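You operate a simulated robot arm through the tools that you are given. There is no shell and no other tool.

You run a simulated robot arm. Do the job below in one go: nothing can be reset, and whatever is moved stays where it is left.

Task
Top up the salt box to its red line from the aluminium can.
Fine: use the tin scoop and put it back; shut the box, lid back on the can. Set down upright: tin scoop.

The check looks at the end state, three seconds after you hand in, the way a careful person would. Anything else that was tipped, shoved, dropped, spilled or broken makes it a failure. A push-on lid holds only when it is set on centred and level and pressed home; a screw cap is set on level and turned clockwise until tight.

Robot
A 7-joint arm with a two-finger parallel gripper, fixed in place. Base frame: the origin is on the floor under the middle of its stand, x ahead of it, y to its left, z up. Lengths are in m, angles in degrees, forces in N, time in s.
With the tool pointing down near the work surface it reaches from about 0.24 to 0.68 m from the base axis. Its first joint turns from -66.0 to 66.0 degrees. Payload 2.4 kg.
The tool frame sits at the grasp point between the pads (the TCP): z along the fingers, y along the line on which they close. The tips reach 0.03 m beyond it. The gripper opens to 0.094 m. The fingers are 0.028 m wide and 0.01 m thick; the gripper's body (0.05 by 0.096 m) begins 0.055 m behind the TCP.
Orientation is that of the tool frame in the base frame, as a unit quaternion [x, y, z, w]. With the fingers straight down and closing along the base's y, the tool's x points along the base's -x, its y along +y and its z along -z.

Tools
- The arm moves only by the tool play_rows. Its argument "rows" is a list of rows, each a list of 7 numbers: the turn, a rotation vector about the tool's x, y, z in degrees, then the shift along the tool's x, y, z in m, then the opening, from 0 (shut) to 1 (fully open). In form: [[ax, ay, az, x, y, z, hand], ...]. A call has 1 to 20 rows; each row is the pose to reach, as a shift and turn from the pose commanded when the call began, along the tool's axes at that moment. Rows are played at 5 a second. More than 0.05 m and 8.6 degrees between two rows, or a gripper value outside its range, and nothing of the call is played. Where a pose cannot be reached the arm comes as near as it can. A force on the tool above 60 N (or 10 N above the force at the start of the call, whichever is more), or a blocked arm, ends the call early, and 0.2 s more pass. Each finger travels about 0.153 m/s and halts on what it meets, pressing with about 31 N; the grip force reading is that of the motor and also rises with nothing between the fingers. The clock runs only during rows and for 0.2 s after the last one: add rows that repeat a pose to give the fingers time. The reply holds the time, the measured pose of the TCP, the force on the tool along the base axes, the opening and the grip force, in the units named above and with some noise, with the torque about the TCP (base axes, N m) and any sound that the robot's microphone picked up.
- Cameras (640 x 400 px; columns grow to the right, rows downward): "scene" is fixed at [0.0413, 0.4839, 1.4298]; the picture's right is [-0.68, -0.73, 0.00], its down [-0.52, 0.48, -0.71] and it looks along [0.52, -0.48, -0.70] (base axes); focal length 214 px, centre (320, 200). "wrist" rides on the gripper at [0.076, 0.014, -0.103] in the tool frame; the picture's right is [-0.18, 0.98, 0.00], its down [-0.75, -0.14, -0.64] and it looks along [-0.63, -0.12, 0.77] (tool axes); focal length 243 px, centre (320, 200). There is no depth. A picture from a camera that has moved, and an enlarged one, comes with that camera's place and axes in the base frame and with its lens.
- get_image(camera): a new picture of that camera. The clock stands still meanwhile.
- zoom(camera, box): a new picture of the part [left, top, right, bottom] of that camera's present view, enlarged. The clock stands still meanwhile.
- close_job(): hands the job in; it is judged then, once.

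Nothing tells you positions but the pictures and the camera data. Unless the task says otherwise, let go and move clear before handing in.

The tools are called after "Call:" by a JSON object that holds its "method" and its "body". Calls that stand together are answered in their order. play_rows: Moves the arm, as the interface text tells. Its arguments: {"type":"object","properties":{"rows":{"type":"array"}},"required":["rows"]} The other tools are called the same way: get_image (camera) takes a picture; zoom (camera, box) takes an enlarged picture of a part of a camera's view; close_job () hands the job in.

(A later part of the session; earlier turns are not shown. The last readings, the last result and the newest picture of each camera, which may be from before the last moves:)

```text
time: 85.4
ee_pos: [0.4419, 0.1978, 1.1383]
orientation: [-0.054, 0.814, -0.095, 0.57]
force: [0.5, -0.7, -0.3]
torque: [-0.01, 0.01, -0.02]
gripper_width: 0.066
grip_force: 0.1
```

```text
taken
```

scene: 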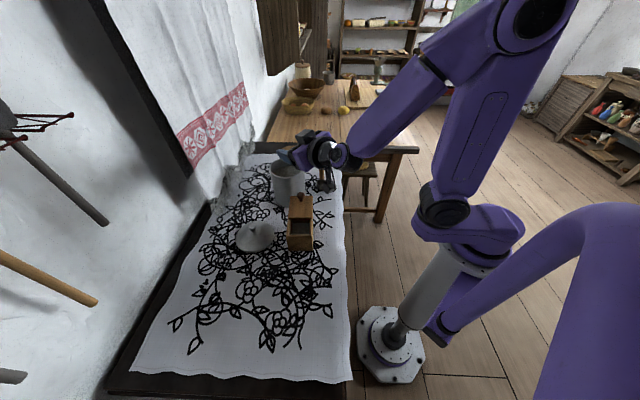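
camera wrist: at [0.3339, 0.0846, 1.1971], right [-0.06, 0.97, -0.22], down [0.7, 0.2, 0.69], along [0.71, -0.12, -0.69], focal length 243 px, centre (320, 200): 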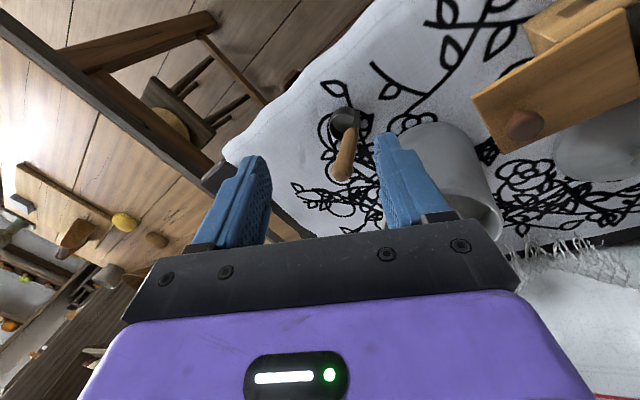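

The last call started from the pose actually reached, so my tracking is still right. I'll swing to the left, where the arm's first joint is already turned, and straighten up to vertical there.

Call:
{"method": "play_rows", "body": {"rows": [[-6.1, -1.4, -2.2, -0.0101, 0.0238, -0.0188, 0.7], [-12.2, -2.9, -4.4, -0.0202, 0.0477, -0.0375, 0.7], [-18.4, -4.3, -6.6, -0.0303, 0.0715, -0.0563, 0.7], [-24.5, -5.7, -8.8, -0.0404, 0.0953, -0.075, 0.7], [-30.6, -7.2, -11.0, -0.0505, 0.1192, -0.0938, 0.7], [-36.7, -8.6, -13.2, -0.0606, 0.143, -0.1125, 0.7], [-36.7, -8.6, -13.2, -0.0606, 0.143, -0.1125, 0.7]]}}

Call:
{"method": "play_rows", "body": {"rows": [[0, 8, 0, 0, 0, 0, 0.7], [0, 16, 0, 0, 0, 0, 0.7], [0, 24, 0, 0, 0, 0, 0.7], [0, 32, 0, 0, 0, 0, 0.7], [0, 40, 0, 0, 0, 0, 0.7], [0, 40, 0, 0, 0, 0, 0.7]]}}

Call:
{"method": "get_image", "body": {"camera": "scene"}}

```text
time: 87.0
ee_pos: [0.3631, 0.364, 1.2009]
orientation: [-0.33, 0.747, 0.107, 0.567]
force: [0.0, 0.4, -0.4]
torque: [0.03, 0.03, 0.02]
gripper_width: 0.0657
grip_force: 0.0
```

```text
time: 88.4
ee_pos: [0.3617, 0.3619, 1.1993]
orientation: [-0.345, 0.897, -0.013, 0.277]
force: [0.1, 0.2, -0.1]
torque: [-0.02, -0.01, 0.02]
gripper_width: 0.0655
grip_force: 0.0
out of reach, approached as far as the arm can: row 2
```

```text
taken
```

scene: 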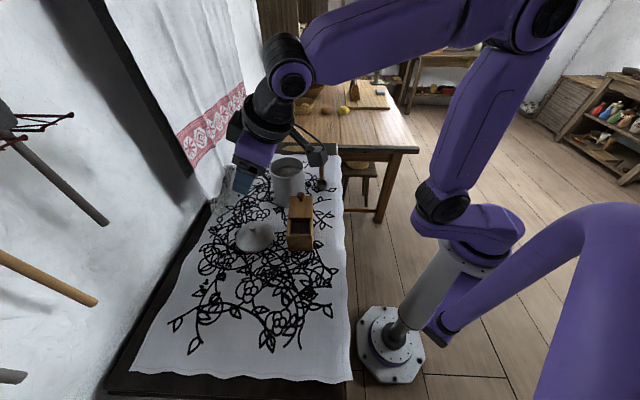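

Call:
{"method": "play_rows", "body": {"rows": [[-3.1, 7.4, 0.5, 0, 0, 0, 0.7], [-6.2, 14.8, 1.0, 0, 0, 0, 0.7], [-9.3, 22.3, 1.5, 0, 0, 0, 0.7], [-12.4, 29.7, 2.0, 0, 0, 0, 0.7], [-12.4, 29.7, 2.0, 0, 0, 0, 0.7]]}}

Call:
{"method": "get_image", "body": {"camera": "scene"}}

```text
time: 89.6
ee_pos: [0.3754, 0.355, 1.1874]
orientation: [-0.346, 0.926, -0.088, 0.119]
force: [-0.9, 1.0, 0.6]
torque: [-0.07, -0.08, -0.03]
gripper_width: 0.0659
grip_force: 0.0
out of reach, approached as far as the arm can: row 2, 3, 4, 5
```

```text
taken
```

scene: 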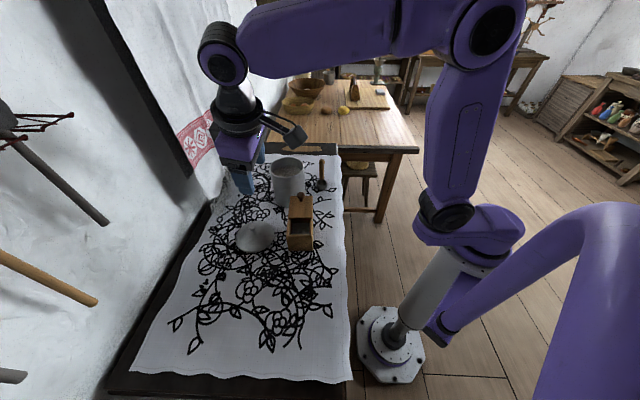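

The hand still stops about 17° short of vertical, so some wrist joint is at its limit. I'll look closely at the arm to see which one.

Call:
{"method": "zoom", "body": {"camera": "scene", "box": [170, 0, 350, 200]}}

Call:
{"method": "get_image", "body": {"camera": "wrist"}}

Call:
{"method": "zoom", "body": {"camera": "scene", "box": [340, 0, 600, 260]}}

```text
2.00 times, centred on (260, 100) of scene
camera zoom: at [0.041, 0.4841, 1.4298], right [-0.68, -0.74, 0.0], down [-0.52, 0.48, -0.71], along [0.52, -0.48, -0.7], focal length 429 px, centre (440, 400)
```

zoom: 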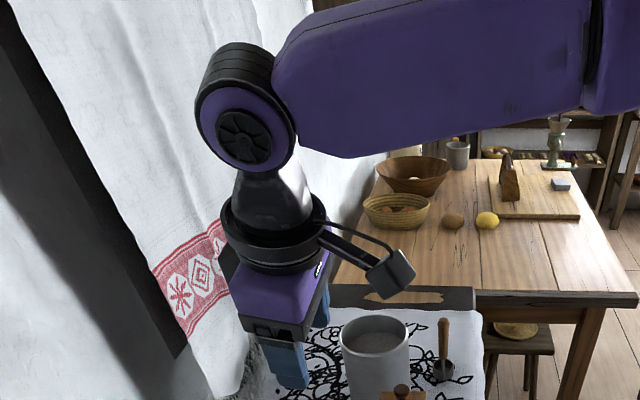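

```text
taken
camera wrist: at [0.2802, 0.3225, 1.2689], right [-0.48, 0.85, -0.21], down [0.46, 0.45, 0.77], along [0.75, 0.27, -0.61], focal length 243 px, centre (320, 200)
```

wrist: 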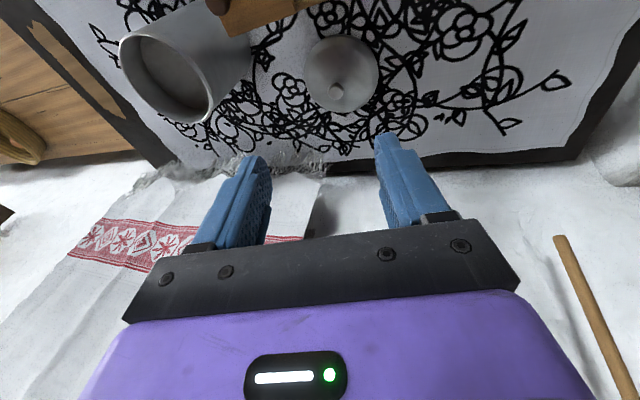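

```text
1.54 times, centred on (470, 130) of scene
camera zoom: at [0.041, 0.4841, 1.4298], right [-0.68, -0.74, 0.0], down [-0.52, 0.48, -0.71], along [0.52, -0.48, -0.7], focal length 330 px, centre (89, 308)
```

zoom: 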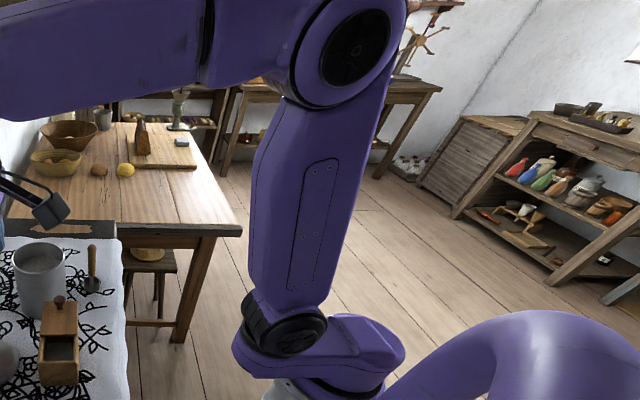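

The picture suggests the wrist went over to its other configuration when I rolled it while nearly in line with the forearm. I'll retrace that sequence in reverse, in free air, to undo it.

Call:
{"method": "play_rows", "body": {"rows": [[-0.1, -7.5, 0.2, 0.0001, 0.0014, -0.0021, 0.7], [-0.2, -15.1, 0.5, 0.0002, 0.0027, -0.0043, 0.7], [-0.4, -22.6, 0.7, 0.0002, 0.0041, -0.0064, 0.7], [-0.5, -30.2, 1.0, 0.0003, 0.0054, -0.0085, 0.7], [-0.6, -37.7, 1.2, 0.0004, 0.0068, -0.0106, 0.7], [-0.8, -45.2, 1.4, 0.0005, 0.0081, -0.0128, 0.7], [-0.9, -52.8, 1.7, 0.0005, 0.0095, -0.0149, 0.7], [-1.0, -60.3, 1.9, 0.0006, 0.0108, -0.017, 0.7], [-1.0, -60.3, 1.9, 0.0006, 0.0108, -0.017, 0.7]]}}

Call:
{"method": "play_rows", "body": {"rows": [[-1.2, -1.1, 3.5, 0.0302, 0.0092, -0.0143, 0.7], [-2.4, -2.2, 7.0, 0.0603, 0.0183, -0.0286, 0.7], [-3.5, -3.3, 10.4, 0.0905, 0.0275, -0.0428, 0.7], [-4.7, -4.4, 13.9, 0.1206, 0.0366, -0.0571, 0.7], [-4.7, -4.4, 13.9, 0.1206, 0.0366, -0.0571, 0.7]]}}

```text
time: 91.6
ee_pos: [0.3613, 0.3625, 1.2016]
orientation: [-0.33, 0.747, 0.108, 0.566]
force: [-0.7, -1.0, -0.2]
torque: [0.03, -0.04, 0.01]
gripper_width: 0.0659
grip_force: 0.0
```

```text
time: 92.8
ee_pos: [0.2791, 0.317, 1.0997]
orientation: [-0.255, 0.754, 0.219, 0.564]
force: [0.0, -0.2, -0.3]
torque: [0.01, -0.02, 0.01]
gripper_width: 0.0658
grip_force: 0.1
```

Call:
{"method": "play_rows", "body": {"rows": [[0, 0, -8, 0, 0, 0, 0.7], [0, 0, -16, 0, 0, 0, 0.7], [0, 0, -24, 0, 0, 0, 0.7], [0, 0, -32, 0, 0, 0, 0.7], [0, 0, -40, 0, 0, 0, 0.7], [0, 0, -48, 0, 0, 0, 0.7], [0, 0, -56, 0, 0, 0, 0.7], [0, 0, -64, 0, 0, 0, 0.7], [0, 0, -72, 0, 0, 0, 0.7], [0, 0, -80, 0, 0, 0, 0.7], [0, 0, -88, 0, 0, 0, 0.7], [0, 0, -96, 0, 0, 0, 0.7], [0, 0, -104, 0, 0, 0, 0.7], [0, 0, -112, 0, 0, 0, 0.7], [0, 0, -120, 0, 0, 0, 0.7], [0, 0, -128, 0, 0, 0, 0.7], [0, 0, -130, 0, 0, 0, 0.7]]}}

Call:
{"method": "play_rows", "body": {"rows": [[-1.9, 2.4, 0.8, 0.0346, 0.0178, 0.0021, 0.7], [-3.7, 4.8, 1.7, 0.0692, 0.0357, 0.0043, 0.7], [-5.6, 7.1, 2.5, 0.1038, 0.0535, 0.0064, 0.7], [-7.4, 9.5, 3.4, 0.1384, 0.0713, 0.0086, 0.7], [-9.3, 11.9, 4.2, 0.173, 0.0891, 0.0107, 0.7], [-11.1, 14.3, 5.0, 0.2075, 0.107, 0.0128, 0.7], [-13.0, 16.6, 5.9, 0.2421, 0.1248, 0.015, 0.7], [-14.8, 19.0, 6.7, 0.2767, 0.1426, 0.0171, 0.7], [-14.8, 19.0, 6.7, 0.2767, 0.1426, 0.0171, 0.7]]}}

Call:
{"method": "play_rows", "body": {"rows": [[0, 0, 8, 0, 0, 0, 0.7], [0, 0, 16, 0, 0, 0, 0.7], [0, 0, 24, 0, 0, 0, 0.7], [0, 0, 32, 0, 0, 0, 0.7], [0, 0, 40, 0, 0, 0, 0.7], [0, 0, 48, 0, 0, 0, 0.7], [0, 0, 56, 0, 0, 0, 0.7], [0, 0, 64, 0, 0, 0, 0.7], [0, 0, 72, 0, 0, 0, 0.7], [0, 0, 80, 0, 0, 0, 0.7], [0, 0, 88, 0, 0, 0, 0.7], [0, 0, 96, 0, 0, 0, 0.7], [0, 0, 104, 0, 0, 0, 0.7], [0, 0, 112, 0, 0, 0, 0.7], [0, 0, 120, 0, 0, 0, 0.7], [0, 0, 128, 0, 0, 0, 0.7], [0, 0, 130, 0, 0, 0, 0.7]]}}

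Call:
{"method": "get_image", "body": {"camera": "scene"}}

```text
time: 96.4
ee_pos: [0.2785, 0.3161, 1.1012]
orientation: [0.792, -0.087, 0.419, -0.435]
force: [-0.1, -0.4, 0.9]
torque: [-0.01, 0.02, -0.02]
gripper_width: 0.0658
grip_force: 0.1
```

```text
time: 98.4
ee_pos: [0.4977, 0.1033, 1.1476]
orientation: [0.755, -0.257, 0.502, -0.334]
force: [0.3, 0.5, 0.0]
torque: [-0.01, 0.02, 0.02]
gripper_width: 0.066
grip_force: 0.0
```

```text
time: 102.0
ee_pos: [0.4999, 0.1017, 1.1509]
orientation: [-0.086, 0.793, 0.091, 0.596]
force: [0.2, -0.2, 0.5]
torque: [-0.02, 0.0, 0.01]
gripper_width: 0.0656
grip_force: 0.1
```

```text
taken
```

scene: 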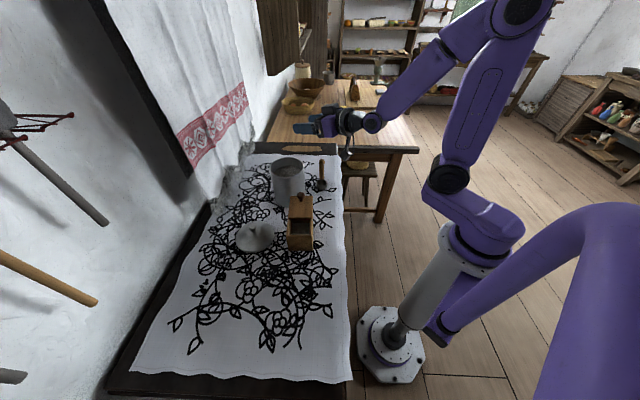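

Back at the earlier spot. I'll now try pitching the hand up to vertical here.

Call:
{"method": "play_rows", "body": {"rows": [[0, 8, 0, 0, 0, 0, 0.7], [0, 16, 0, 0, 0, 0, 0.7], [0, 24, 0, 0, 0, 0, 0.7], [0, 32, 0, 0, 0, 0, 0.7], [0, 40, 0, 0, 0, 0, 0.7], [0, 48, 0, 0, 0, 0, 0.7], [0, 56, 0, 0, 0, 0, 0.7], [0, 64, 0, 0, 0, 0, 0.7], [0, 74.3, 0, 0, 0, 0, 0.7]]}}

Call:
{"method": "get_image", "body": {"camera": "scene"}}

```text
refused: row 9 steps farther than a row can; nothing moved
```

```text
taken
```

scene: 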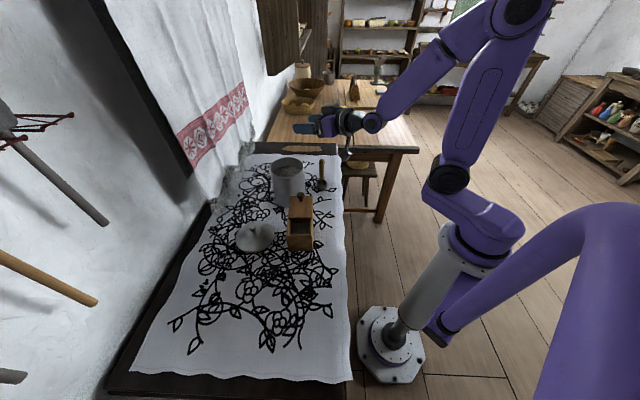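

Call:
{"method": "play_rows", "body": {"rows": [[0, 8, 0, 0, 0, 0, 0.7], [0, 16, 0, 0, 0, 0, 0.7], [0, 24, 0, 0, 0, 0, 0.7], [0, 32, 0, 0, 0, 0, 0.7], [0, 40, 0, 0, 0, 0, 0.7], [0, 48, 0, 0, 0, 0, 0.7], [0, 56, 0, 0, 0, 0, 0.7], [0, 64, 0, 0, 0, 0, 0.7], [0, 70, 0, 0, 0, 0, 0.7], [0, 74.3, 0, 0, 0, 0, 0.7], [0, 74.3, 0, 0, 0, 0, 0.7]]}}

Call:
{"method": "get_image", "body": {"camera": "scene"}}

```text
time: 104.4
ee_pos: [0.4987, 0.1013, 1.1508]
orientation: [-0.124, 0.992, 0.019, -0.004]
force: [0.3, -0.1, -0.6]
torque: [0.02, 0.0, 0.0]
gripper_width: 0.066
grip_force: 0.0
```

```text
taken
```

scene: 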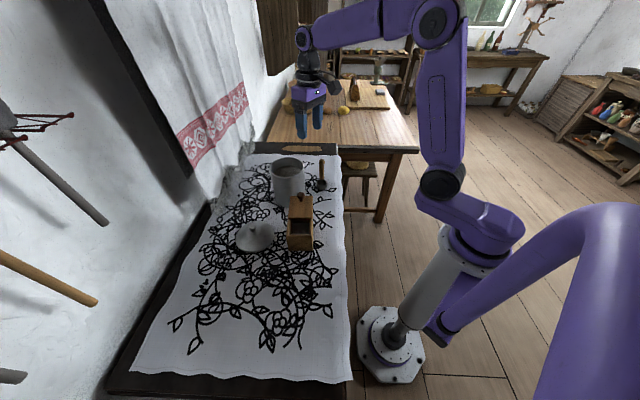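

Vertical again, so the wrist is back in its normal configuration. I'll avoid moving while rolled near that alignment. Now I'll measure the scoop from above.

Call:
{"method": "get_image", "body": {"camera": "wrist"}}

Call:
{"method": "zoom", "body": {"camera": "wrist", "box": [240, 0, 400, 120]}}

Call:
{"method": "zoom", "body": {"camera": "scene", "box": [300, 145, 350, 205]}}

Call:
{"method": "zoom", "body": {"camera": "scene", "box": [265, 150, 315, 210]}}

```text
taken
camera wrist: at [0.4226, 0.092, 1.253], right [-0.06, 1.0, 0.04], down [0.77, 0.02, 0.63], along [0.63, 0.07, -0.77], focal length 243 px, centre (320, 200)
```

wrist: 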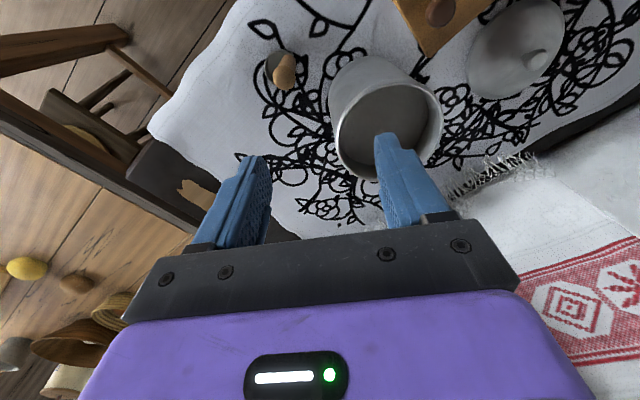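

```text
3.33 times, centred on (320, 60) of wrist
camera zoom: at [0.4226, 0.092, 1.253], right [-0.06, 1.0, 0.04], down [0.77, 0.02, 0.63], along [0.63, 0.07, -0.77], focal length 809 px, centre (320, 667)
```

zoom: 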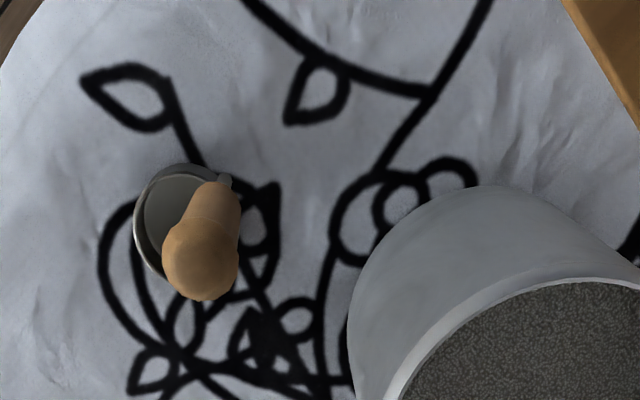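

```text
6.67 times, centred on (325, 175) of scene
camera zoom: at [0.0413, 0.4839, 1.4298], right [-0.68, -0.73, 0.0], down [-0.52, 0.48, -0.71], along [0.52, -0.48, -0.7], focal length 1430 px, centre (287, 367)
```

zoom: 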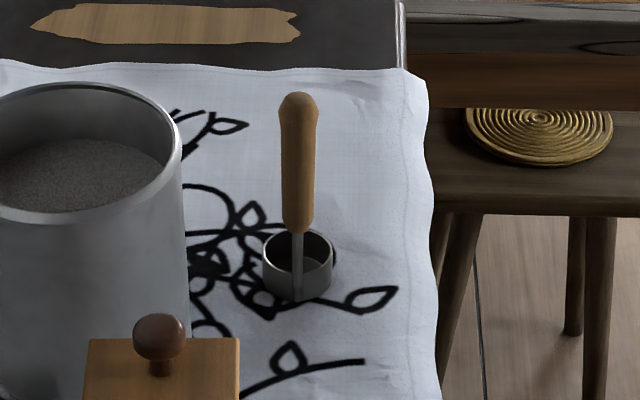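

```text
6.67 times, centred on (290, 180) of scene
camera zoom: at [0.0413, 0.4839, 1.4298], right [-0.68, -0.73, 0.0], down [-0.52, 0.48, -0.71], along [0.52, -0.48, -0.7], focal length 1430 px, centre (520, 333)
```

zoom: 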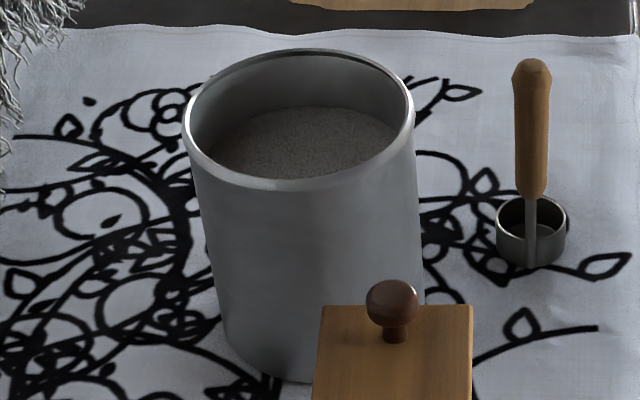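

The scoop handle axis is at about (0.475, 0.076), with wood from z 0.942 to 1.029. The cup is about 41 mm across, on the far-right side of the handle. The wrist's other configuration worked well for the nearly horizontal work, so I'll enter it deliberately with the same sequence.

Call:
{"method": "play_rows", "body": {"rows": [[0, -8, 0, 0, 0, 0, 0.7], [0, -16, 0, 0, 0, 0, 0.7], [0, -24, 0, 0, 0, 0, 0.7], [0, -32, 0, 0, 0, 0, 0.7], [0, -40, 0, 0, 0, 0, 0.7], [0, -48, 0, 0, 0, 0, 0.7], [0, -56, 0, 0, 0, 0, 0.7], [0, -64, 0, 0, 0, 0, 0.7], [0, -70, 0, 0, 0, 0, 0.7], [0, -74.3, 0, 0, 0, 0, 0.7], [0, -74.3, 0, 0, 0, 0, 0.7]]}}

Call:
{"method": "play_rows", "body": {"rows": [[0, 0, -8, 0, 0, 0, 0.7], [0, 0, -16, 0, 0, 0, 0.7], [0, 0, -24, 0, 0, 0, 0.7], [0, 0, -32, 0, 0, 0, 0.7], [0, 0, -40, 0, 0, 0, 0.7], [0, 0, -48, 0, 0, 0, 0.7], [0, 0, -56, 0, 0, 0, 0.7], [0, 0, -64, 0, 0, 0, 0.7], [0, 0, -72, 0, 0, 0, 0.7], [0, 0, -80, 0, 0, 0, 0.7], [0, 0, -88, 0, 0, 0, 0.7], [0, 0, -96, 0, 0, 0, 0.7], [0, 0, -104, 0, 0, 0, 0.7], [0, 0, -112, 0, 0, 0, 0.7], [0, 0, -120, 0, 0, 0, 0.7], [0, 0, -128, 0, 0, 0, 0.7], [0, 0, -130, 0, 0, 0, 0.7]]}}

Call:
{"method": "play_rows", "body": {"rows": [[1.9, -2.4, -0.8, -0.033, -0.0114, -0.0172, 0.7], [3.7, -4.8, -1.7, -0.0661, -0.0228, -0.0345, 0.7], [5.6, -7.1, -2.5, -0.0991, -0.0341, -0.0517, 0.7], [7.4, -9.5, -3.4, -0.1322, -0.0455, -0.0689, 0.7], [9.3, -11.9, -4.2, -0.1652, -0.0569, -0.0861, 0.7], [11.1, -14.3, -5.0, -0.1982, -0.0683, -0.1034, 0.7], [13.0, -16.6, -5.9, -0.2313, -0.0796, -0.1206, 0.7], [14.8, -19.0, -6.7, -0.2643, -0.091, -0.1378, 0.7], [14.8, -19.0, -6.7, -0.2643, -0.091, -0.1378, 0.7]]}}

Call:
{"method": "play_rows", "body": {"rows": [[0, 0, 8, 0, 0, 0, 0.7], [0, 0, 16, 0, 0, 0, 0.7], [0, 0, 24, 0, 0, 0, 0.7], [0, 0, 32, 0, 0, 0, 0.7], [0, 0, 40, 0, 0, 0, 0.7], [0, 0, 48, 0, 0, 0, 0.7], [0, 0, 56, 0, 0, 0, 0.7], [0, 0, 64, 0, 0, 0, 0.7], [0, 0, 72, 0, 0, 0, 0.7], [0, 0, 80, 0, 0, 0, 0.7], [0, 0, 88, 0, 0, 0, 0.7], [0, 0, 96, 0, 0, 0, 0.7], [0, 0, 104, 0, 0, 0, 0.7], [0, 0, 112, 0, 0, 0, 0.7], [0, 0, 120, 0, 0, 0, 0.7], [0, 0, 128, 0, 0, 0, 0.7], [0, 0, 130, 0, 0, 0, 0.7]]}}

```text
time: 106.8
ee_pos: [0.4985, 0.1015, 1.1509]
orientation: [-0.087, 0.793, 0.091, 0.596]
force: [-0.5, 0.0, -0.3]
torque: [-0.01, -0.02, 0.03]
gripper_width: 0.0658
grip_force: 0.1
```

```text
time: 110.4
ee_pos: [0.5003, 0.1013, 1.1495]
orientation: [0.756, -0.255, 0.503, -0.333]
force: [-0.1, 0.5, -1.0]
torque: [-0.01, 0.02, 0.02]
gripper_width: 0.0658
grip_force: 0.0
```

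```text
time: 112.4
ee_pos: [0.2786, 0.3194, 1.1]
orientation: [0.792, -0.087, 0.418, -0.436]
force: [0.2, -0.8, -0.2]
torque: [0.01, 0.0, 0.02]
gripper_width: 0.0658
grip_force: 0.0
```

```text
time: 116.0
ee_pos: [0.2798, 0.3167, 1.1028]
orientation: [-0.255, 0.755, 0.219, 0.563]
force: [-0.3, 0.6, -0.2]
torque: [0.01, 0.0, 0.02]
gripper_width: 0.0659
grip_force: 0.1
```

Call:
{"method": "play_rows", "body": {"rows": [[4.8, -0.2, 1.4, 0.0015, -0.028, -0.0055, 0.7], [9.6, -0.4, 2.7, 0.003, -0.056, -0.011, 0.7], [14.4, -0.6, 4.1, 0.0045, -0.084, -0.0165, 0.7], [19.3, -0.8, 5.4, 0.006, -0.112, -0.022, 0.7], [24.1, -1.0, 6.75, 0.0077, -0.1395, -0.0273, 0.7], [24.1, -1.0, 6.75, 0.0077, -0.1395, -0.0273, 0.7]]}}

Call:
{"method": "play_rows", "body": {"rows": [[0, 0, 0, 0.0103, -0.0366, -0.0003, 0.7], [0, 0, 0, 0.0206, -0.0731, -0.0006, 0.7], [0, 0, 0, 0.0309, -0.1097, -0.0009, 0.7], [0, 0, 0, 0.0412, -0.1462, -0.0012, 0.7], [0, 0, 0, 0.0412, -0.1462, -0.0012, 0.7]]}}

Call:
{"method": "get_image", "body": {"camera": "scene"}}

Call:
{"method": "get_image", "body": {"camera": "wrist"}}

```text
time: 117.4
ee_pos: [0.3444, 0.1912, 1.0959]
orientation: [-0.086, 0.792, 0.091, 0.597]
force: [-0.8, -0.3, 0.0]
torque: [0.01, 0.03, 0.0]
gripper_width: 0.0655
grip_force: 0.0
```

```text
time: 118.6
ee_pos: [0.3943, 0.0779, 1.0474]
orientation: [-0.086, 0.792, 0.091, 0.597]
force: [0.2, -0.8, 0.9]
torque: [0.01, -0.01, 0.04]
gripper_width: 0.0656
grip_force: 0.1
out of reach, approached as far as the arm can: row 3, 4, 5
```

```text
taken
```

scene: 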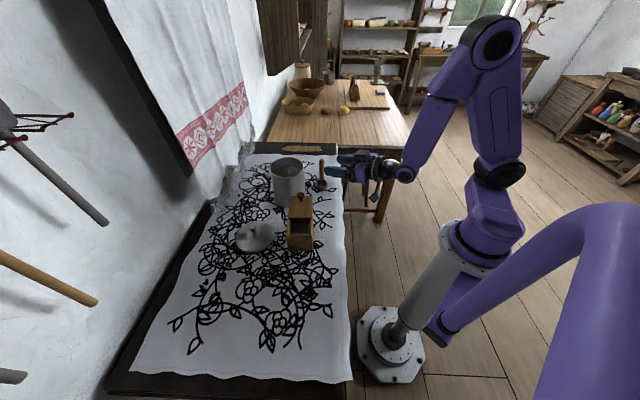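

```text
taken
camera wrist: at [0.2741, 0.0633, 1.0024], right [-0.19, 0.96, 0.22], down [-0.36, -0.27, 0.89], along [0.91, 0.09, 0.39], focal length 243 px, centre (320, 200)
```

wrist: 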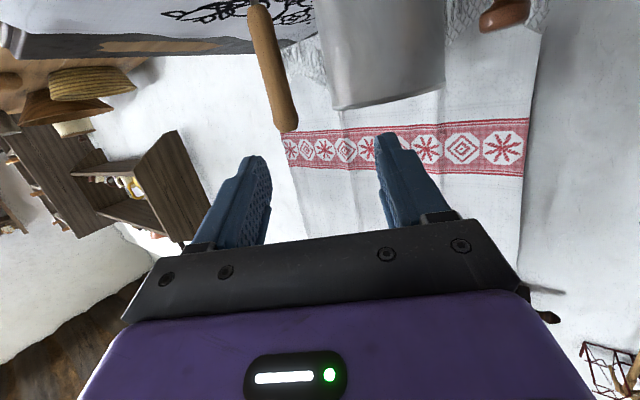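

That pre-grasp spot is too close in, so I'll come at the handle from above instead, with the fingers straddling it.

Call:
{"method": "play_rows", "body": {"rows": [[0, 0, 0, -0.0481, 0.002, -0.0135, 0.7], [0, 0, 0, -0.052, -0.005, 0.012, 0.7], [0, 0, 0, -0.0575, -0.013, 0.038, 0.7], [0, 0, 0, -0.0628, -0.0206, 0.0629, 0.7], [0, 0, 0, -0.0628, -0.0206, 0.0629, 0.7]]}}

Call:
{"method": "get_image", "body": {"camera": "wrist"}}

Call:
{"method": "zoom", "body": {"camera": "scene", "box": [280, 130, 360, 200]}}

```text
time: 119.8
ee_pos: [0.4773, 0.0733, 1.0911]
orientation: [-0.086, 0.792, 0.09, 0.597]
force: [0.4, 0.3, 0.4]
torque: [0.0, -0.02, 0.04]
gripper_width: 0.0658
grip_force: 0.0
```

```text
taken
camera wrist: at [0.3563, 0.059, 1.046], right [-0.19, 0.96, 0.22], down [-0.36, -0.27, 0.89], along [0.91, 0.09, 0.39], focal length 243 px, centre (320, 200)
```

wrist: 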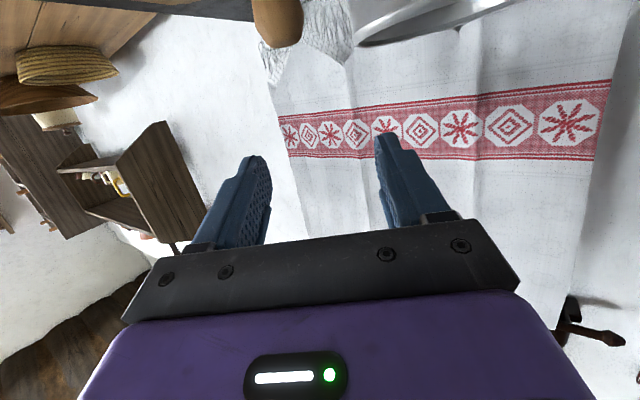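

```text
5.71 times, centred on (320, 165) of scene
camera zoom: at [0.0413, 0.4839, 1.4298], right [-0.68, -0.73, 0.0], down [-0.52, 0.48, -0.71], along [0.52, -0.48, -0.7], focal length 1226 px, centre (320, 400)
```

zoom: 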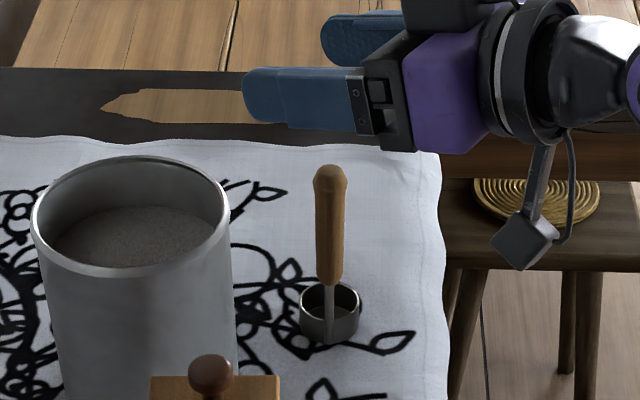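

The handle lines up between the fingers. I'll descend around it and close.

Call:
{"method": "play_rows", "body": {"rows": [[0, 0, 0, 0.03, -0.0012, 0.0084, 0.7], [0, 0, 0, 0.06, -0.0024, 0.0168, 0.7], [0, 0, 0, 0.08, -0.0032, 0.0224, 0.7], [0, 0, 0, 0.0885, -0.0036, 0.0248, 0.7], [0, 0, 0, 0.0885, -0.0036, 0.0248, 0.7]]}}

Call:
{"method": "get_image", "body": {"camera": "wrist"}}

Call:
{"method": "zoom", "body": {"camera": "scene", "box": [280, 130, 360, 200]}}

```text
time: 121.0
ee_pos: [0.4761, 0.0741, 0.9999]
orientation: [-0.086, 0.792, 0.091, 0.598]
force: [0.1, 0.1, -0.5]
torque: [0.0, 0.03, 0.0]
gripper_width: 0.0657
grip_force: 0.0
```

```text
taken
camera wrist: at [0.356, 0.0602, 0.954], right [-0.19, 0.96, 0.22], down [-0.36, -0.27, 0.89], along [0.91, 0.09, 0.39], focal length 243 px, centre (320, 200)
```

wrist: 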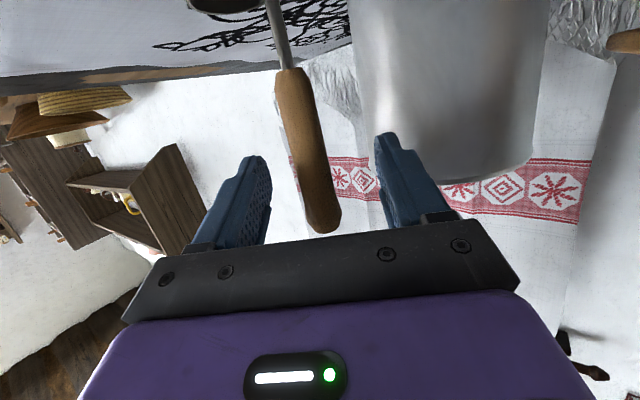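

```text
5.71 times, centred on (320, 165) of scene
camera zoom: at [0.0413, 0.4839, 1.4298], right [-0.68, -0.73, 0.0], down [-0.52, 0.48, -0.71], along [0.52, -0.48, -0.7], focal length 1226 px, centre (320, 400)
```

zoom: 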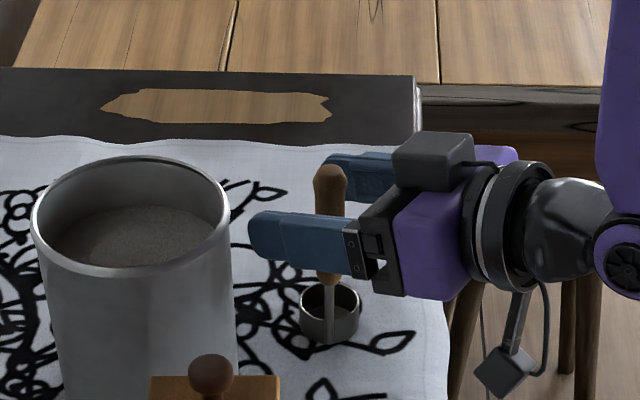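

Call:
{"method": "play_rows", "body": {"rows": [[0, 0, 0, 0, 0, 0, 0.4], [0, 0, 0, 0, 0, 0, 0.2], [0, 0, 0, 0, 0, 0, 0.05], [0, 0, 0, 0, 0, 0, 0.05]]}}

Call:
{"method": "zoom", "body": {"camera": "wrist", "box": [220, 0, 420, 240]}}

Call:
{"method": "zoom", "body": {"camera": "scene", "box": [280, 130, 360, 200]}}

```text
time: 122.0
ee_pos: [0.4778, 0.0737, 1.0001]
orientation: [-0.085, 0.792, 0.09, 0.597]
force: [0.1, -2.7, 4.4]
torque: [-0.47, -0.09, -0.05]
gripper_width: 0.0215
grip_force: 31.0
```

```text
1.67 times, centred on (320, 120) of wrist
camera zoom: at [0.3561, 0.0598, 0.9543], right [-0.19, 0.96, 0.22], down [-0.36, -0.27, 0.89], along [0.91, 0.09, 0.4], focal length 404 px, centre (320, 333)
```

zoom: 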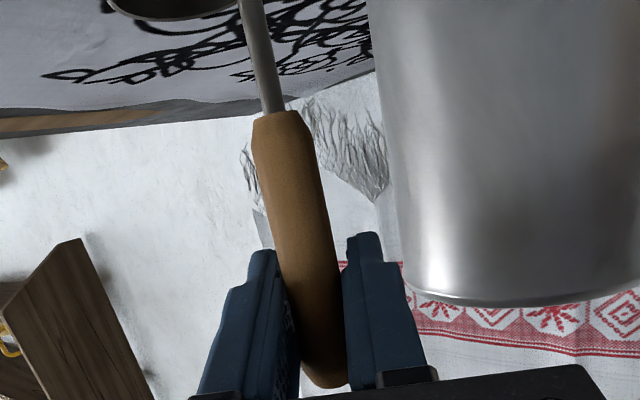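

```text
5.71 times, centred on (320, 165) of scene
camera zoom: at [0.0413, 0.4839, 1.4299], right [-0.68, -0.73, 0.0], down [-0.52, 0.48, -0.71], along [0.52, -0.48, -0.7], focal length 1226 px, centre (320, 400)
```

zoom: 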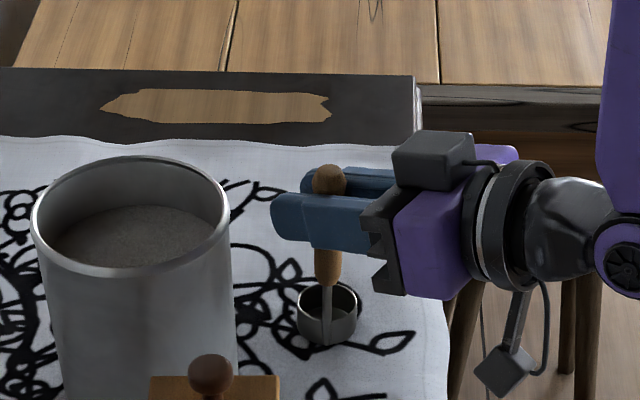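

The handle is gripped at 21.5 mm. I'll lift straight up.

Call:
{"method": "play_rows", "body": {"rows": [[0, 0, 0, -0.0096, 0.0004, -0.0027, 0.05], [0, 0, 0, -0.0385, 0.0016, -0.0108, 0.05], [0, 0, 0, -0.0769, 0.0031, -0.0216, 0.05], [0, 0, 0, -0.1154, 0.0047, -0.0324, 0.05], [0, 0, 0, -0.1442, 0.0059, -0.0405, 0.05], [0, 0, 0, -0.1442, 0.0059, -0.0405, 0.05]]}}

Call:
{"method": "get_image", "body": {"camera": "scene"}}

Call:
{"method": "zoom", "body": {"camera": "scene", "box": [270, 100, 370, 200]}}

Call:
{"method": "zoom", "body": {"camera": "wrist", "box": [220, 0, 420, 240]}}

```text
time: 123.4
ee_pos: [0.4769, 0.073, 1.1518]
orientation: [-0.086, 0.793, 0.091, 0.596]
force: [-0.4, 0.0, -1.7]
torque: [0.01, -0.02, -0.01]
gripper_width: 0.021
grip_force: 31.4
```

```text
taken
```

scene: 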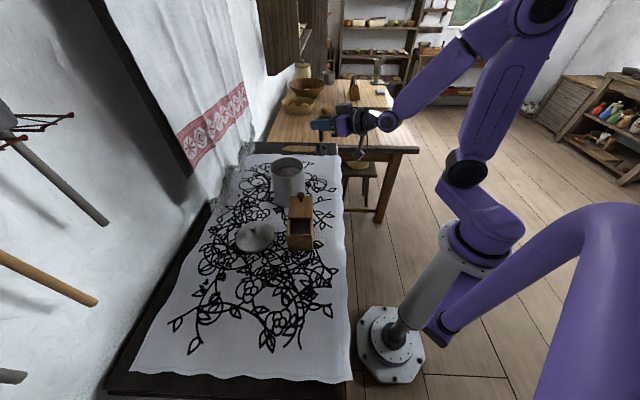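

```text
4.00 times, centred on (320, 150) of scene
camera zoom: at [0.0413, 0.4839, 1.4298], right [-0.68, -0.73, 0.0], down [-0.52, 0.48, -0.71], along [0.52, -0.48, -0.7], focal length 858 px, centre (320, 400)
```

zoom: 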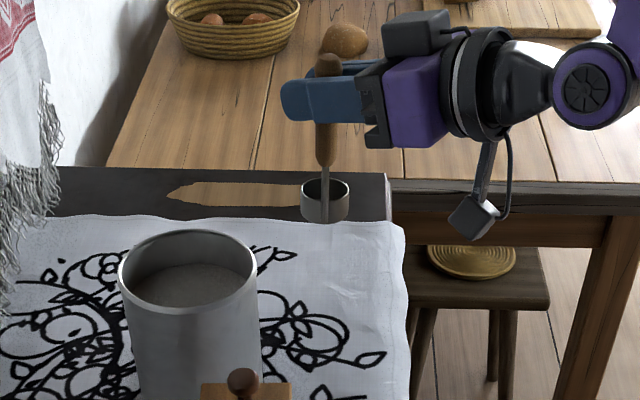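

```text
1.67 times, centred on (320, 120) of wrist
camera zoom: at [0.3561, 0.0585, 1.1062], right [-0.19, 0.96, 0.22], down [-0.36, -0.27, 0.89], along [0.91, 0.09, 0.39], focal length 404 px, centre (320, 333)
```

zoom: 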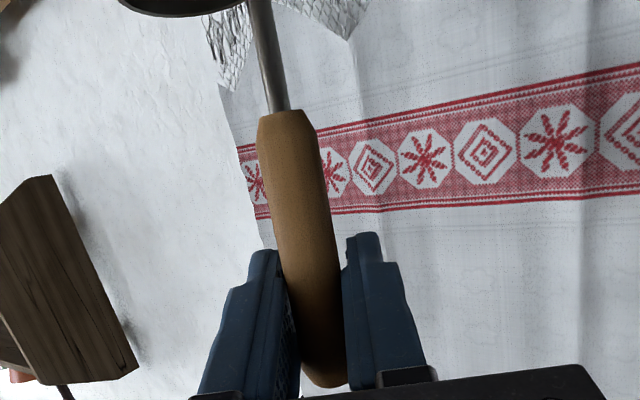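

The scoop is lifted upright. The salt surface is about 34 mm below the can rim. I'll carry the scoop over the can, yawing to about 30° to keep the wrist camera away from the box's knob.

Call:
{"method": "play_rows", "body": {"rows": [[-3.6, 0.15, -1.0, -0.0041, 0.0221, 0.0159, 0.05], [-7.2, 0.3, -2.0, -0.0082, 0.0442, 0.0319, 0.05], [-10.8, 0.45, -3.0, -0.0122, 0.0662, 0.0478, 0.05], [-14.4, 0.6, -4.05, -0.0163, 0.0883, 0.0637, 0.05], [-14.4, 0.6, -4.05, -0.0163, 0.0883, 0.0637, 0.05]]}}

Call:
{"method": "zoom", "body": {"camera": "scene", "box": [250, 110, 350, 210]}}

```text
time: 124.6
ee_pos: [0.5197, 0.1767, 1.1507]
orientation: [-0.189, 0.774, 0.168, 0.58]
force: [0.7, -0.8, -0.3]
torque: [0.02, 0.0, -0.01]
gripper_width: 0.0214
grip_force: 31.1
```

```text
4.00 times, centred on (300, 160) of scene
camera zoom: at [0.0413, 0.484, 1.4298], right [-0.68, -0.73, 0.0], down [-0.52, 0.48, -0.71], along [0.52, -0.48, -0.7], focal length 858 px, centre (400, 360)
```

zoom: 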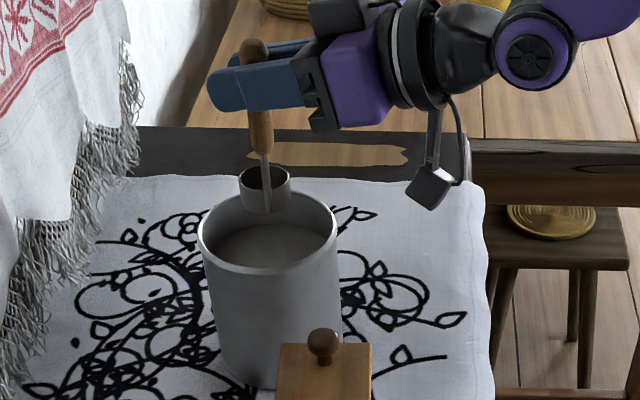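

The scoop hangs above the can's opening. I'll tilt it 25° and lower the leading lip into the salt.

Call:
{"method": "play_rows", "body": {"rows": [[0, 0, 6.25, 0, 0, 0, 0.05], [0, 0, 12.5, 0, 0, 0, 0.05], [0, 0, 18.75, 0, 0, 0, 0.05], [0, 0, 25, 0, 0, 0, 0.05], [0, 0, 25, 0.0288, -0.0012, 0.0081, 0.05], [0, 0, 25, 0.0577, -0.0024, 0.0162, 0.05], [0, 0, 25, 0.0721, -0.0031, 0.0202, 0.05], [0, 0, 25, 0.0721, -0.0031, 0.0202, 0.05]]}}

Call:
{"method": "zoom", "body": {"camera": "scene", "box": [250, 120, 350, 210]}}

```text
time: 126.4
ee_pos: [0.5189, 0.1768, 1.076]
orientation: [-0.015, 0.797, 0.29, 0.53]
force: [2.6, -2.5, 0.3]
torque: [-0.22, -0.23, -0.08]
gripper_width: 0.0207
grip_force: 31.0
```

```text
4.44 times, centred on (300, 165) of scene
camera zoom: at [0.0414, 0.4839, 1.4298], right [-0.68, -0.73, 0.0], down [-0.52, 0.48, -0.71], along [0.52, -0.48, -0.7], focal length 953 px, centre (409, 356)
```

zoom: 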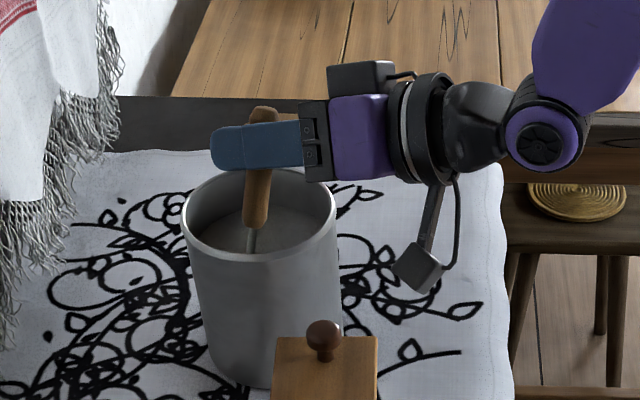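

A small sideways force suggests the cup is brushing the can's left wall. I'll shift 7 mm right before going deeper.

Call:
{"method": "play_rows", "body": {"rows": [[0, 0, 0, -0.0016, -0.0032, 0, 0.05], [0, 0, 0, -0.0032, -0.0063, 0, 0.05], [0, 0, 0, -0.0032, -0.0063, 0, 0.05]]}}

Call:
{"method": "zoom", "body": {"camera": "scene", "box": [265, 145, 325, 215]}}

```text
time: 127.2
ee_pos: [0.5231, 0.1703, 1.0769]
orientation: [-0.015, 0.797, 0.289, 0.53]
force: [-0.2, -0.2, -0.6]
torque: [0.02, 0.01, -0.01]
gripper_width: 0.021
grip_force: 30.7
```

```text
5.71 times, centred on (295, 180) of scene
camera zoom: at [0.0413, 0.4839, 1.4298], right [-0.68, -0.73, 0.0], down [-0.52, 0.48, -0.71], along [0.52, -0.48, -0.7], focal length 1226 px, centre (463, 314)
```

zoom: 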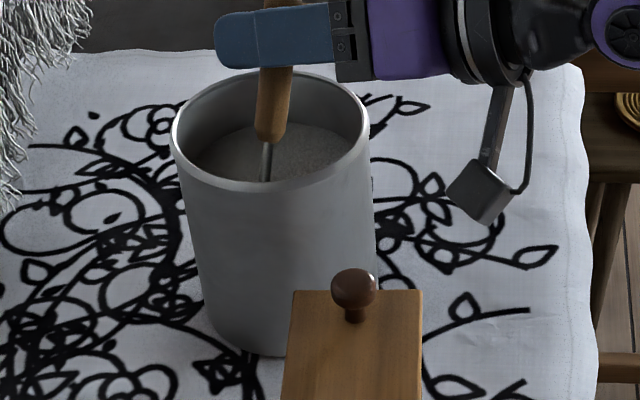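

The force is back to zero. I'll plunge the lip and then sweep and level the cup under the surface.

Call:
{"method": "play_rows", "body": {"rows": [[0, 0, 0, 0.0073, -0.0038, 0.0023, 0.05], [0, 0, 0, 0.0145, -0.0076, 0.0046, 0.05], [0, 0, -6, 0.0173, -0.0054, 0.005, 0.05], [0, 0, -12, 0.0201, -0.0032, 0.0053, 0.05], [0, 0, -18, 0.0229, -0.001, 0.0057, 0.05], [0, 0, -25, 0.0257, 0.0012, 0.006, 0.05], [0, 0, -25, 0.0257, 0.0012, 0.006, 0.05]]}}

Call:
{"method": "zoom", "body": {"camera": "scene", "box": [265, 145, 325, 215]}}

```text
time: 128.8
ee_pos: [0.5146, 0.1796, 1.0538]
orientation: [-0.189, 0.774, 0.167, 0.58]
force: [0.1, 0.0, -1.1]
torque: [0.0, 0.01, -0.02]
gripper_width: 0.021
grip_force: 30.9
```

```text
5.71 times, centred on (295, 180) of scene
camera zoom: at [0.0413, 0.4839, 1.4298], right [-0.68, -0.73, 0.0], down [-0.52, 0.48, -0.71], along [0.52, -0.48, -0.7], focal length 1226 px, centre (463, 314)
```

zoom: 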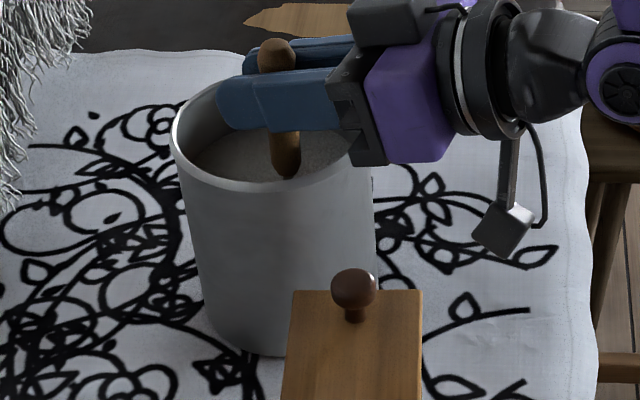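

The cup is level below the surface. Now I'll lift it slowly and check whether it holds salt.

Call:
{"method": "play_rows", "body": {"rows": [[0, 0, 0, -0.0096, 0.0004, -0.0027, 0.05], [0, 0, 0, -0.0212, 0.0009, -0.0059, 0.05], [0, 0, 0, -0.0385, 0.0016, -0.0108, 0.05], [0, 0, 0, -0.0577, 0.0024, -0.0162, 0.05], [0, 0, 0, -0.0769, 0.0033, -0.0216, 0.05], [0, 0, 0, -0.0961, 0.0041, -0.027, 0.05], [0, 0, 0, -0.1058, 0.0045, -0.0297, 0.05], [0, 0, 0, -0.1058, 0.0045, -0.0297, 0.05]]}}

Call:
{"method": "zoom", "body": {"camera": "scene", "box": [265, 135, 325, 215]}}

Call:
{"method": "zoom", "body": {"camera": "scene", "box": [290, 145, 320, 175]}}

```text
time: 130.6
ee_pos: [0.5151, 0.1796, 1.1638]
orientation: [-0.188, 0.775, 0.168, 0.58]
force: [0.1, -0.5, -1.1]
torque: [0.02, 0.01, 0.0]
gripper_width: 0.0211
grip_force: 30.8
```

```text
5.00 times, centred on (295, 175) of scene
camera zoom: at [0.0413, 0.4839, 1.4298], right [-0.68, -0.73, 0.0], down [-0.52, 0.48, -0.71], along [0.52, -0.48, -0.7], focal length 1072 px, centre (445, 325)
```

zoom: 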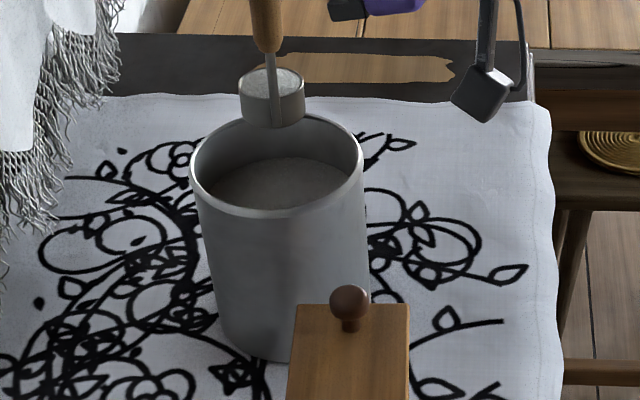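

```text
13.33 times, centred on (305, 160) of scene
camera zoom: at [0.0413, 0.4839, 1.4298], right [-0.68, -0.73, 0.0], down [-0.52, 0.48, -0.71], along [0.52, -0.48, -0.7], focal length 2860 px, centre (520, 733)
```

zoom: 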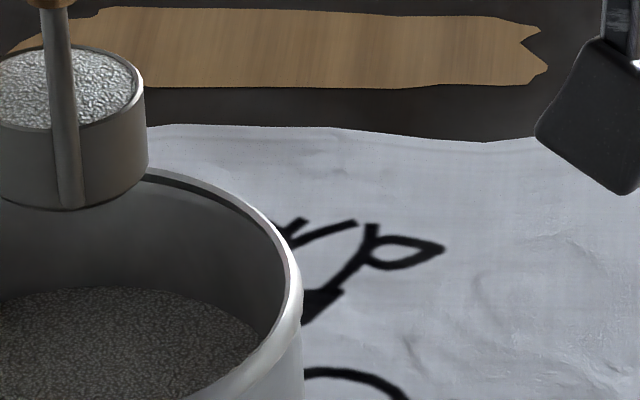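

The scoop came up full and level. I'll carry it to the box side, still upright, and first confirm that the low end of the pouring path is reachable.

Call:
{"method": "play_rows", "body": {"rows": [[1.8, -0.1, 0.5, 0.0059, 0.0104, -0.0194, 0.05], [3.6, -0.15, 1.0, 0.0118, 0.0207, -0.0388, 0.05], [5.4, -0.2, 1.5, 0.0176, 0.0311, -0.0581, 0.05], [7.2, -0.3, 2.0, 0.0235, 0.0415, -0.0775, 0.05], [9.0, -0.4, 2.5, 0.0294, 0.0518, -0.0969, 0.05], [10.8, -0.45, 3.0, 0.0353, 0.0622, -0.1163, 0.05], [12.6, -0.5, 3.5, 0.0411, 0.0725, -0.1356, 0.05], [14.4, -0.6, 4.05, 0.047, 0.0829, -0.155, 0.05], [14.4, -0.6, 4.05, 0.047, 0.0829, -0.155, 0.05]]}}

Call:
{"method": "get_image", "body": {"camera": "scene"}}

```text
time: 132.6
ee_pos: [0.3339, 0.1726, 1.1646]
orientation: [-0.086, 0.792, 0.091, 0.597]
force: [-0.5, 0.4, -0.7]
torque: [0.02, 0.02, 0.0]
gripper_width: 0.0211
grip_force: 31.5
```

```text
taken
```

scene: 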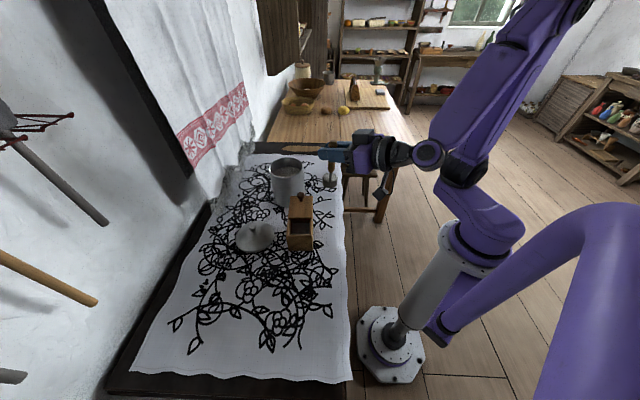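

Call:
{"method": "play_rows", "body": {"rows": [[0, 0, 0, 0.0288, -0.0012, 0.0081, 0.05], [0, 0, 0, 0.0577, -0.0024, 0.0162, 0.05], [0, 0, 0, 0.0865, -0.0035, 0.0243, 0.05], [0, 0, 0, 0.1154, -0.0047, 0.0324, 0.05], [0, 0, 0, 0.125, -0.0051, 0.0351, 0.05], [0, 0, 0, 0.125, -0.0051, 0.0351, 0.05]]}}

Call:
{"method": "zoom", "body": {"camera": "scene", "box": [270, 160, 370, 260]}}

```text
time: 134.0
ee_pos: [0.3335, 0.1743, 1.0354]
orientation: [-0.086, 0.792, 0.091, 0.597]
force: [-1.0, -0.1, -0.6]
torque: [0.03, 0.03, -0.05]
gripper_width: 0.021
grip_force: 31.5
```

```text
4.00 times, centred on (320, 210) of scene
camera zoom: at [0.0413, 0.4839, 1.4298], right [-0.68, -0.73, 0.0], down [-0.52, 0.48, -0.71], along [0.52, -0.48, -0.7], focal length 858 px, centre (320, 160)
```

zoom: 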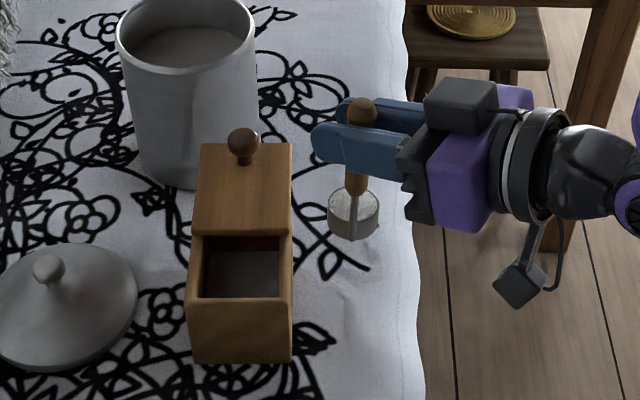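

The low end is reachable. Now I'll move to the pouring start with the cup upright over the box opening.

Call:
{"method": "play_rows", "body": {"rows": [[0, 0, 0, -0.0282, 0.0011, -0.0079, 0.05], [0, 0, 0, -0.0564, 0.0023, -0.0159, 0.05], [0, 0, 0, -0.0846, 0.0034, -0.0238, 0.05], [0, 0, 0, -0.0836, 0.0251, -0.0168, 0.05], [0, 0, 0, -0.0826, 0.0469, -0.0098, 0.05], [0, 0, 0, -0.0816, 0.0686, -0.0029, 0.05], [0, 0, 0, -0.0806, 0.0904, 0.0041, 0.05], [0, 0, 0, -0.0796, 0.1121, 0.0111, 0.05], [0, 0, 0, -0.0796, 0.1121, 0.0111, 0.05]]}}

Call:
{"method": "zoom", "body": {"camera": "scene", "box": [260, 170, 360, 270]}}

Call:
{"method": "get_image", "body": {"camera": "wrist"}}

```text
time: 136.0
ee_pos: [0.3392, 0.2864, 1.1126]
orientation: [-0.085, 0.792, 0.09, 0.597]
force: [-0.4, 0.0, -1.0]
torque: [-0.04, 0.01, 0.02]
gripper_width: 0.0214
grip_force: 30.5
```

```text
4.00 times, centred on (310, 220) of scene
camera zoom: at [0.0413, 0.484, 1.4298], right [-0.68, -0.73, 0.0], down [-0.52, 0.48, -0.71], along [0.52, -0.48, -0.7], focal length 858 px, centre (360, 120)
```

zoom: 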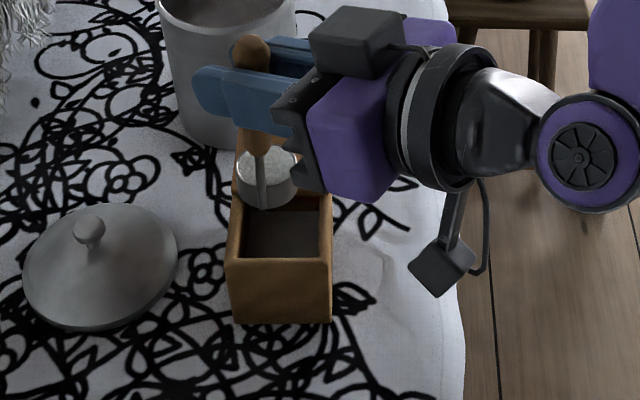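

```text
taken
camera wrist: at [0.2179, 0.2733, 1.0671], right [-0.19, 0.96, 0.22], down [-0.36, -0.27, 0.89], along [0.91, 0.09, 0.39], focal length 243 px, centre (320, 200)
```

wrist: 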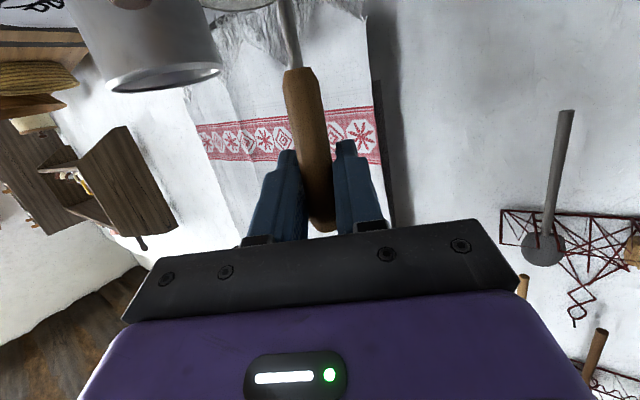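

The full cup is upright above the opening. I'll begin tipping, moving the hand so the lip stays over the box centre, and stop at 45° to check.

Call:
{"method": "play_rows", "body": {"rows": [[0, 0, 7.5, 0.0023, -0.0064, 0.0002, 0.05], [0, 0, 15, 0.0046, -0.0127, 0.0004, 0.05], [0, 0, 22.5, 0.0088, -0.0203, 0.0008, 0.05], [0, 0, 30, 0.0131, -0.0279, 0.0013, 0.05], [0, 0, 37.5, 0.015, -0.0395, 0.0007, 0.05], [0, 0, 45, 0.0169, -0.051, 0.0001, 0.05]]}}

Call:
{"method": "zoom", "body": {"camera": "scene", "box": [260, 170, 360, 270]}}

```text
time: 137.4
ee_pos: [0.3469, 0.2362, 1.0943]
orientation: [0.224, 0.765, 0.314, 0.516]
force: [0.2, -0.3, -0.8]
torque: [-0.06, 0.04, 0.02]
gripper_width: 0.0209
grip_force: 30.9
```

```text
4.00 times, centred on (310, 220) of scene
camera zoom: at [0.0413, 0.4839, 1.4298], right [-0.68, -0.73, 0.0], down [-0.52, 0.48, -0.71], along [0.52, -0.48, -0.7], focal length 858 px, centre (360, 120)
```

zoom: 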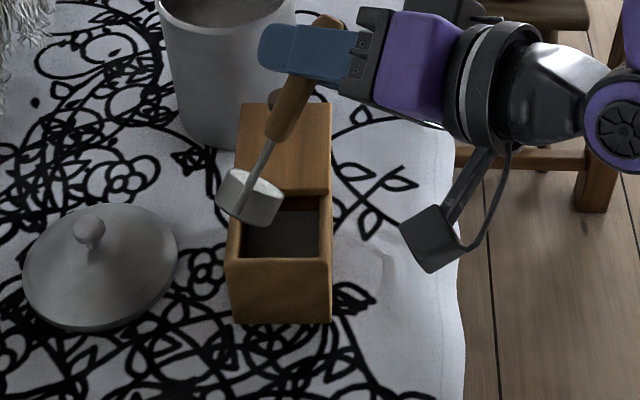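

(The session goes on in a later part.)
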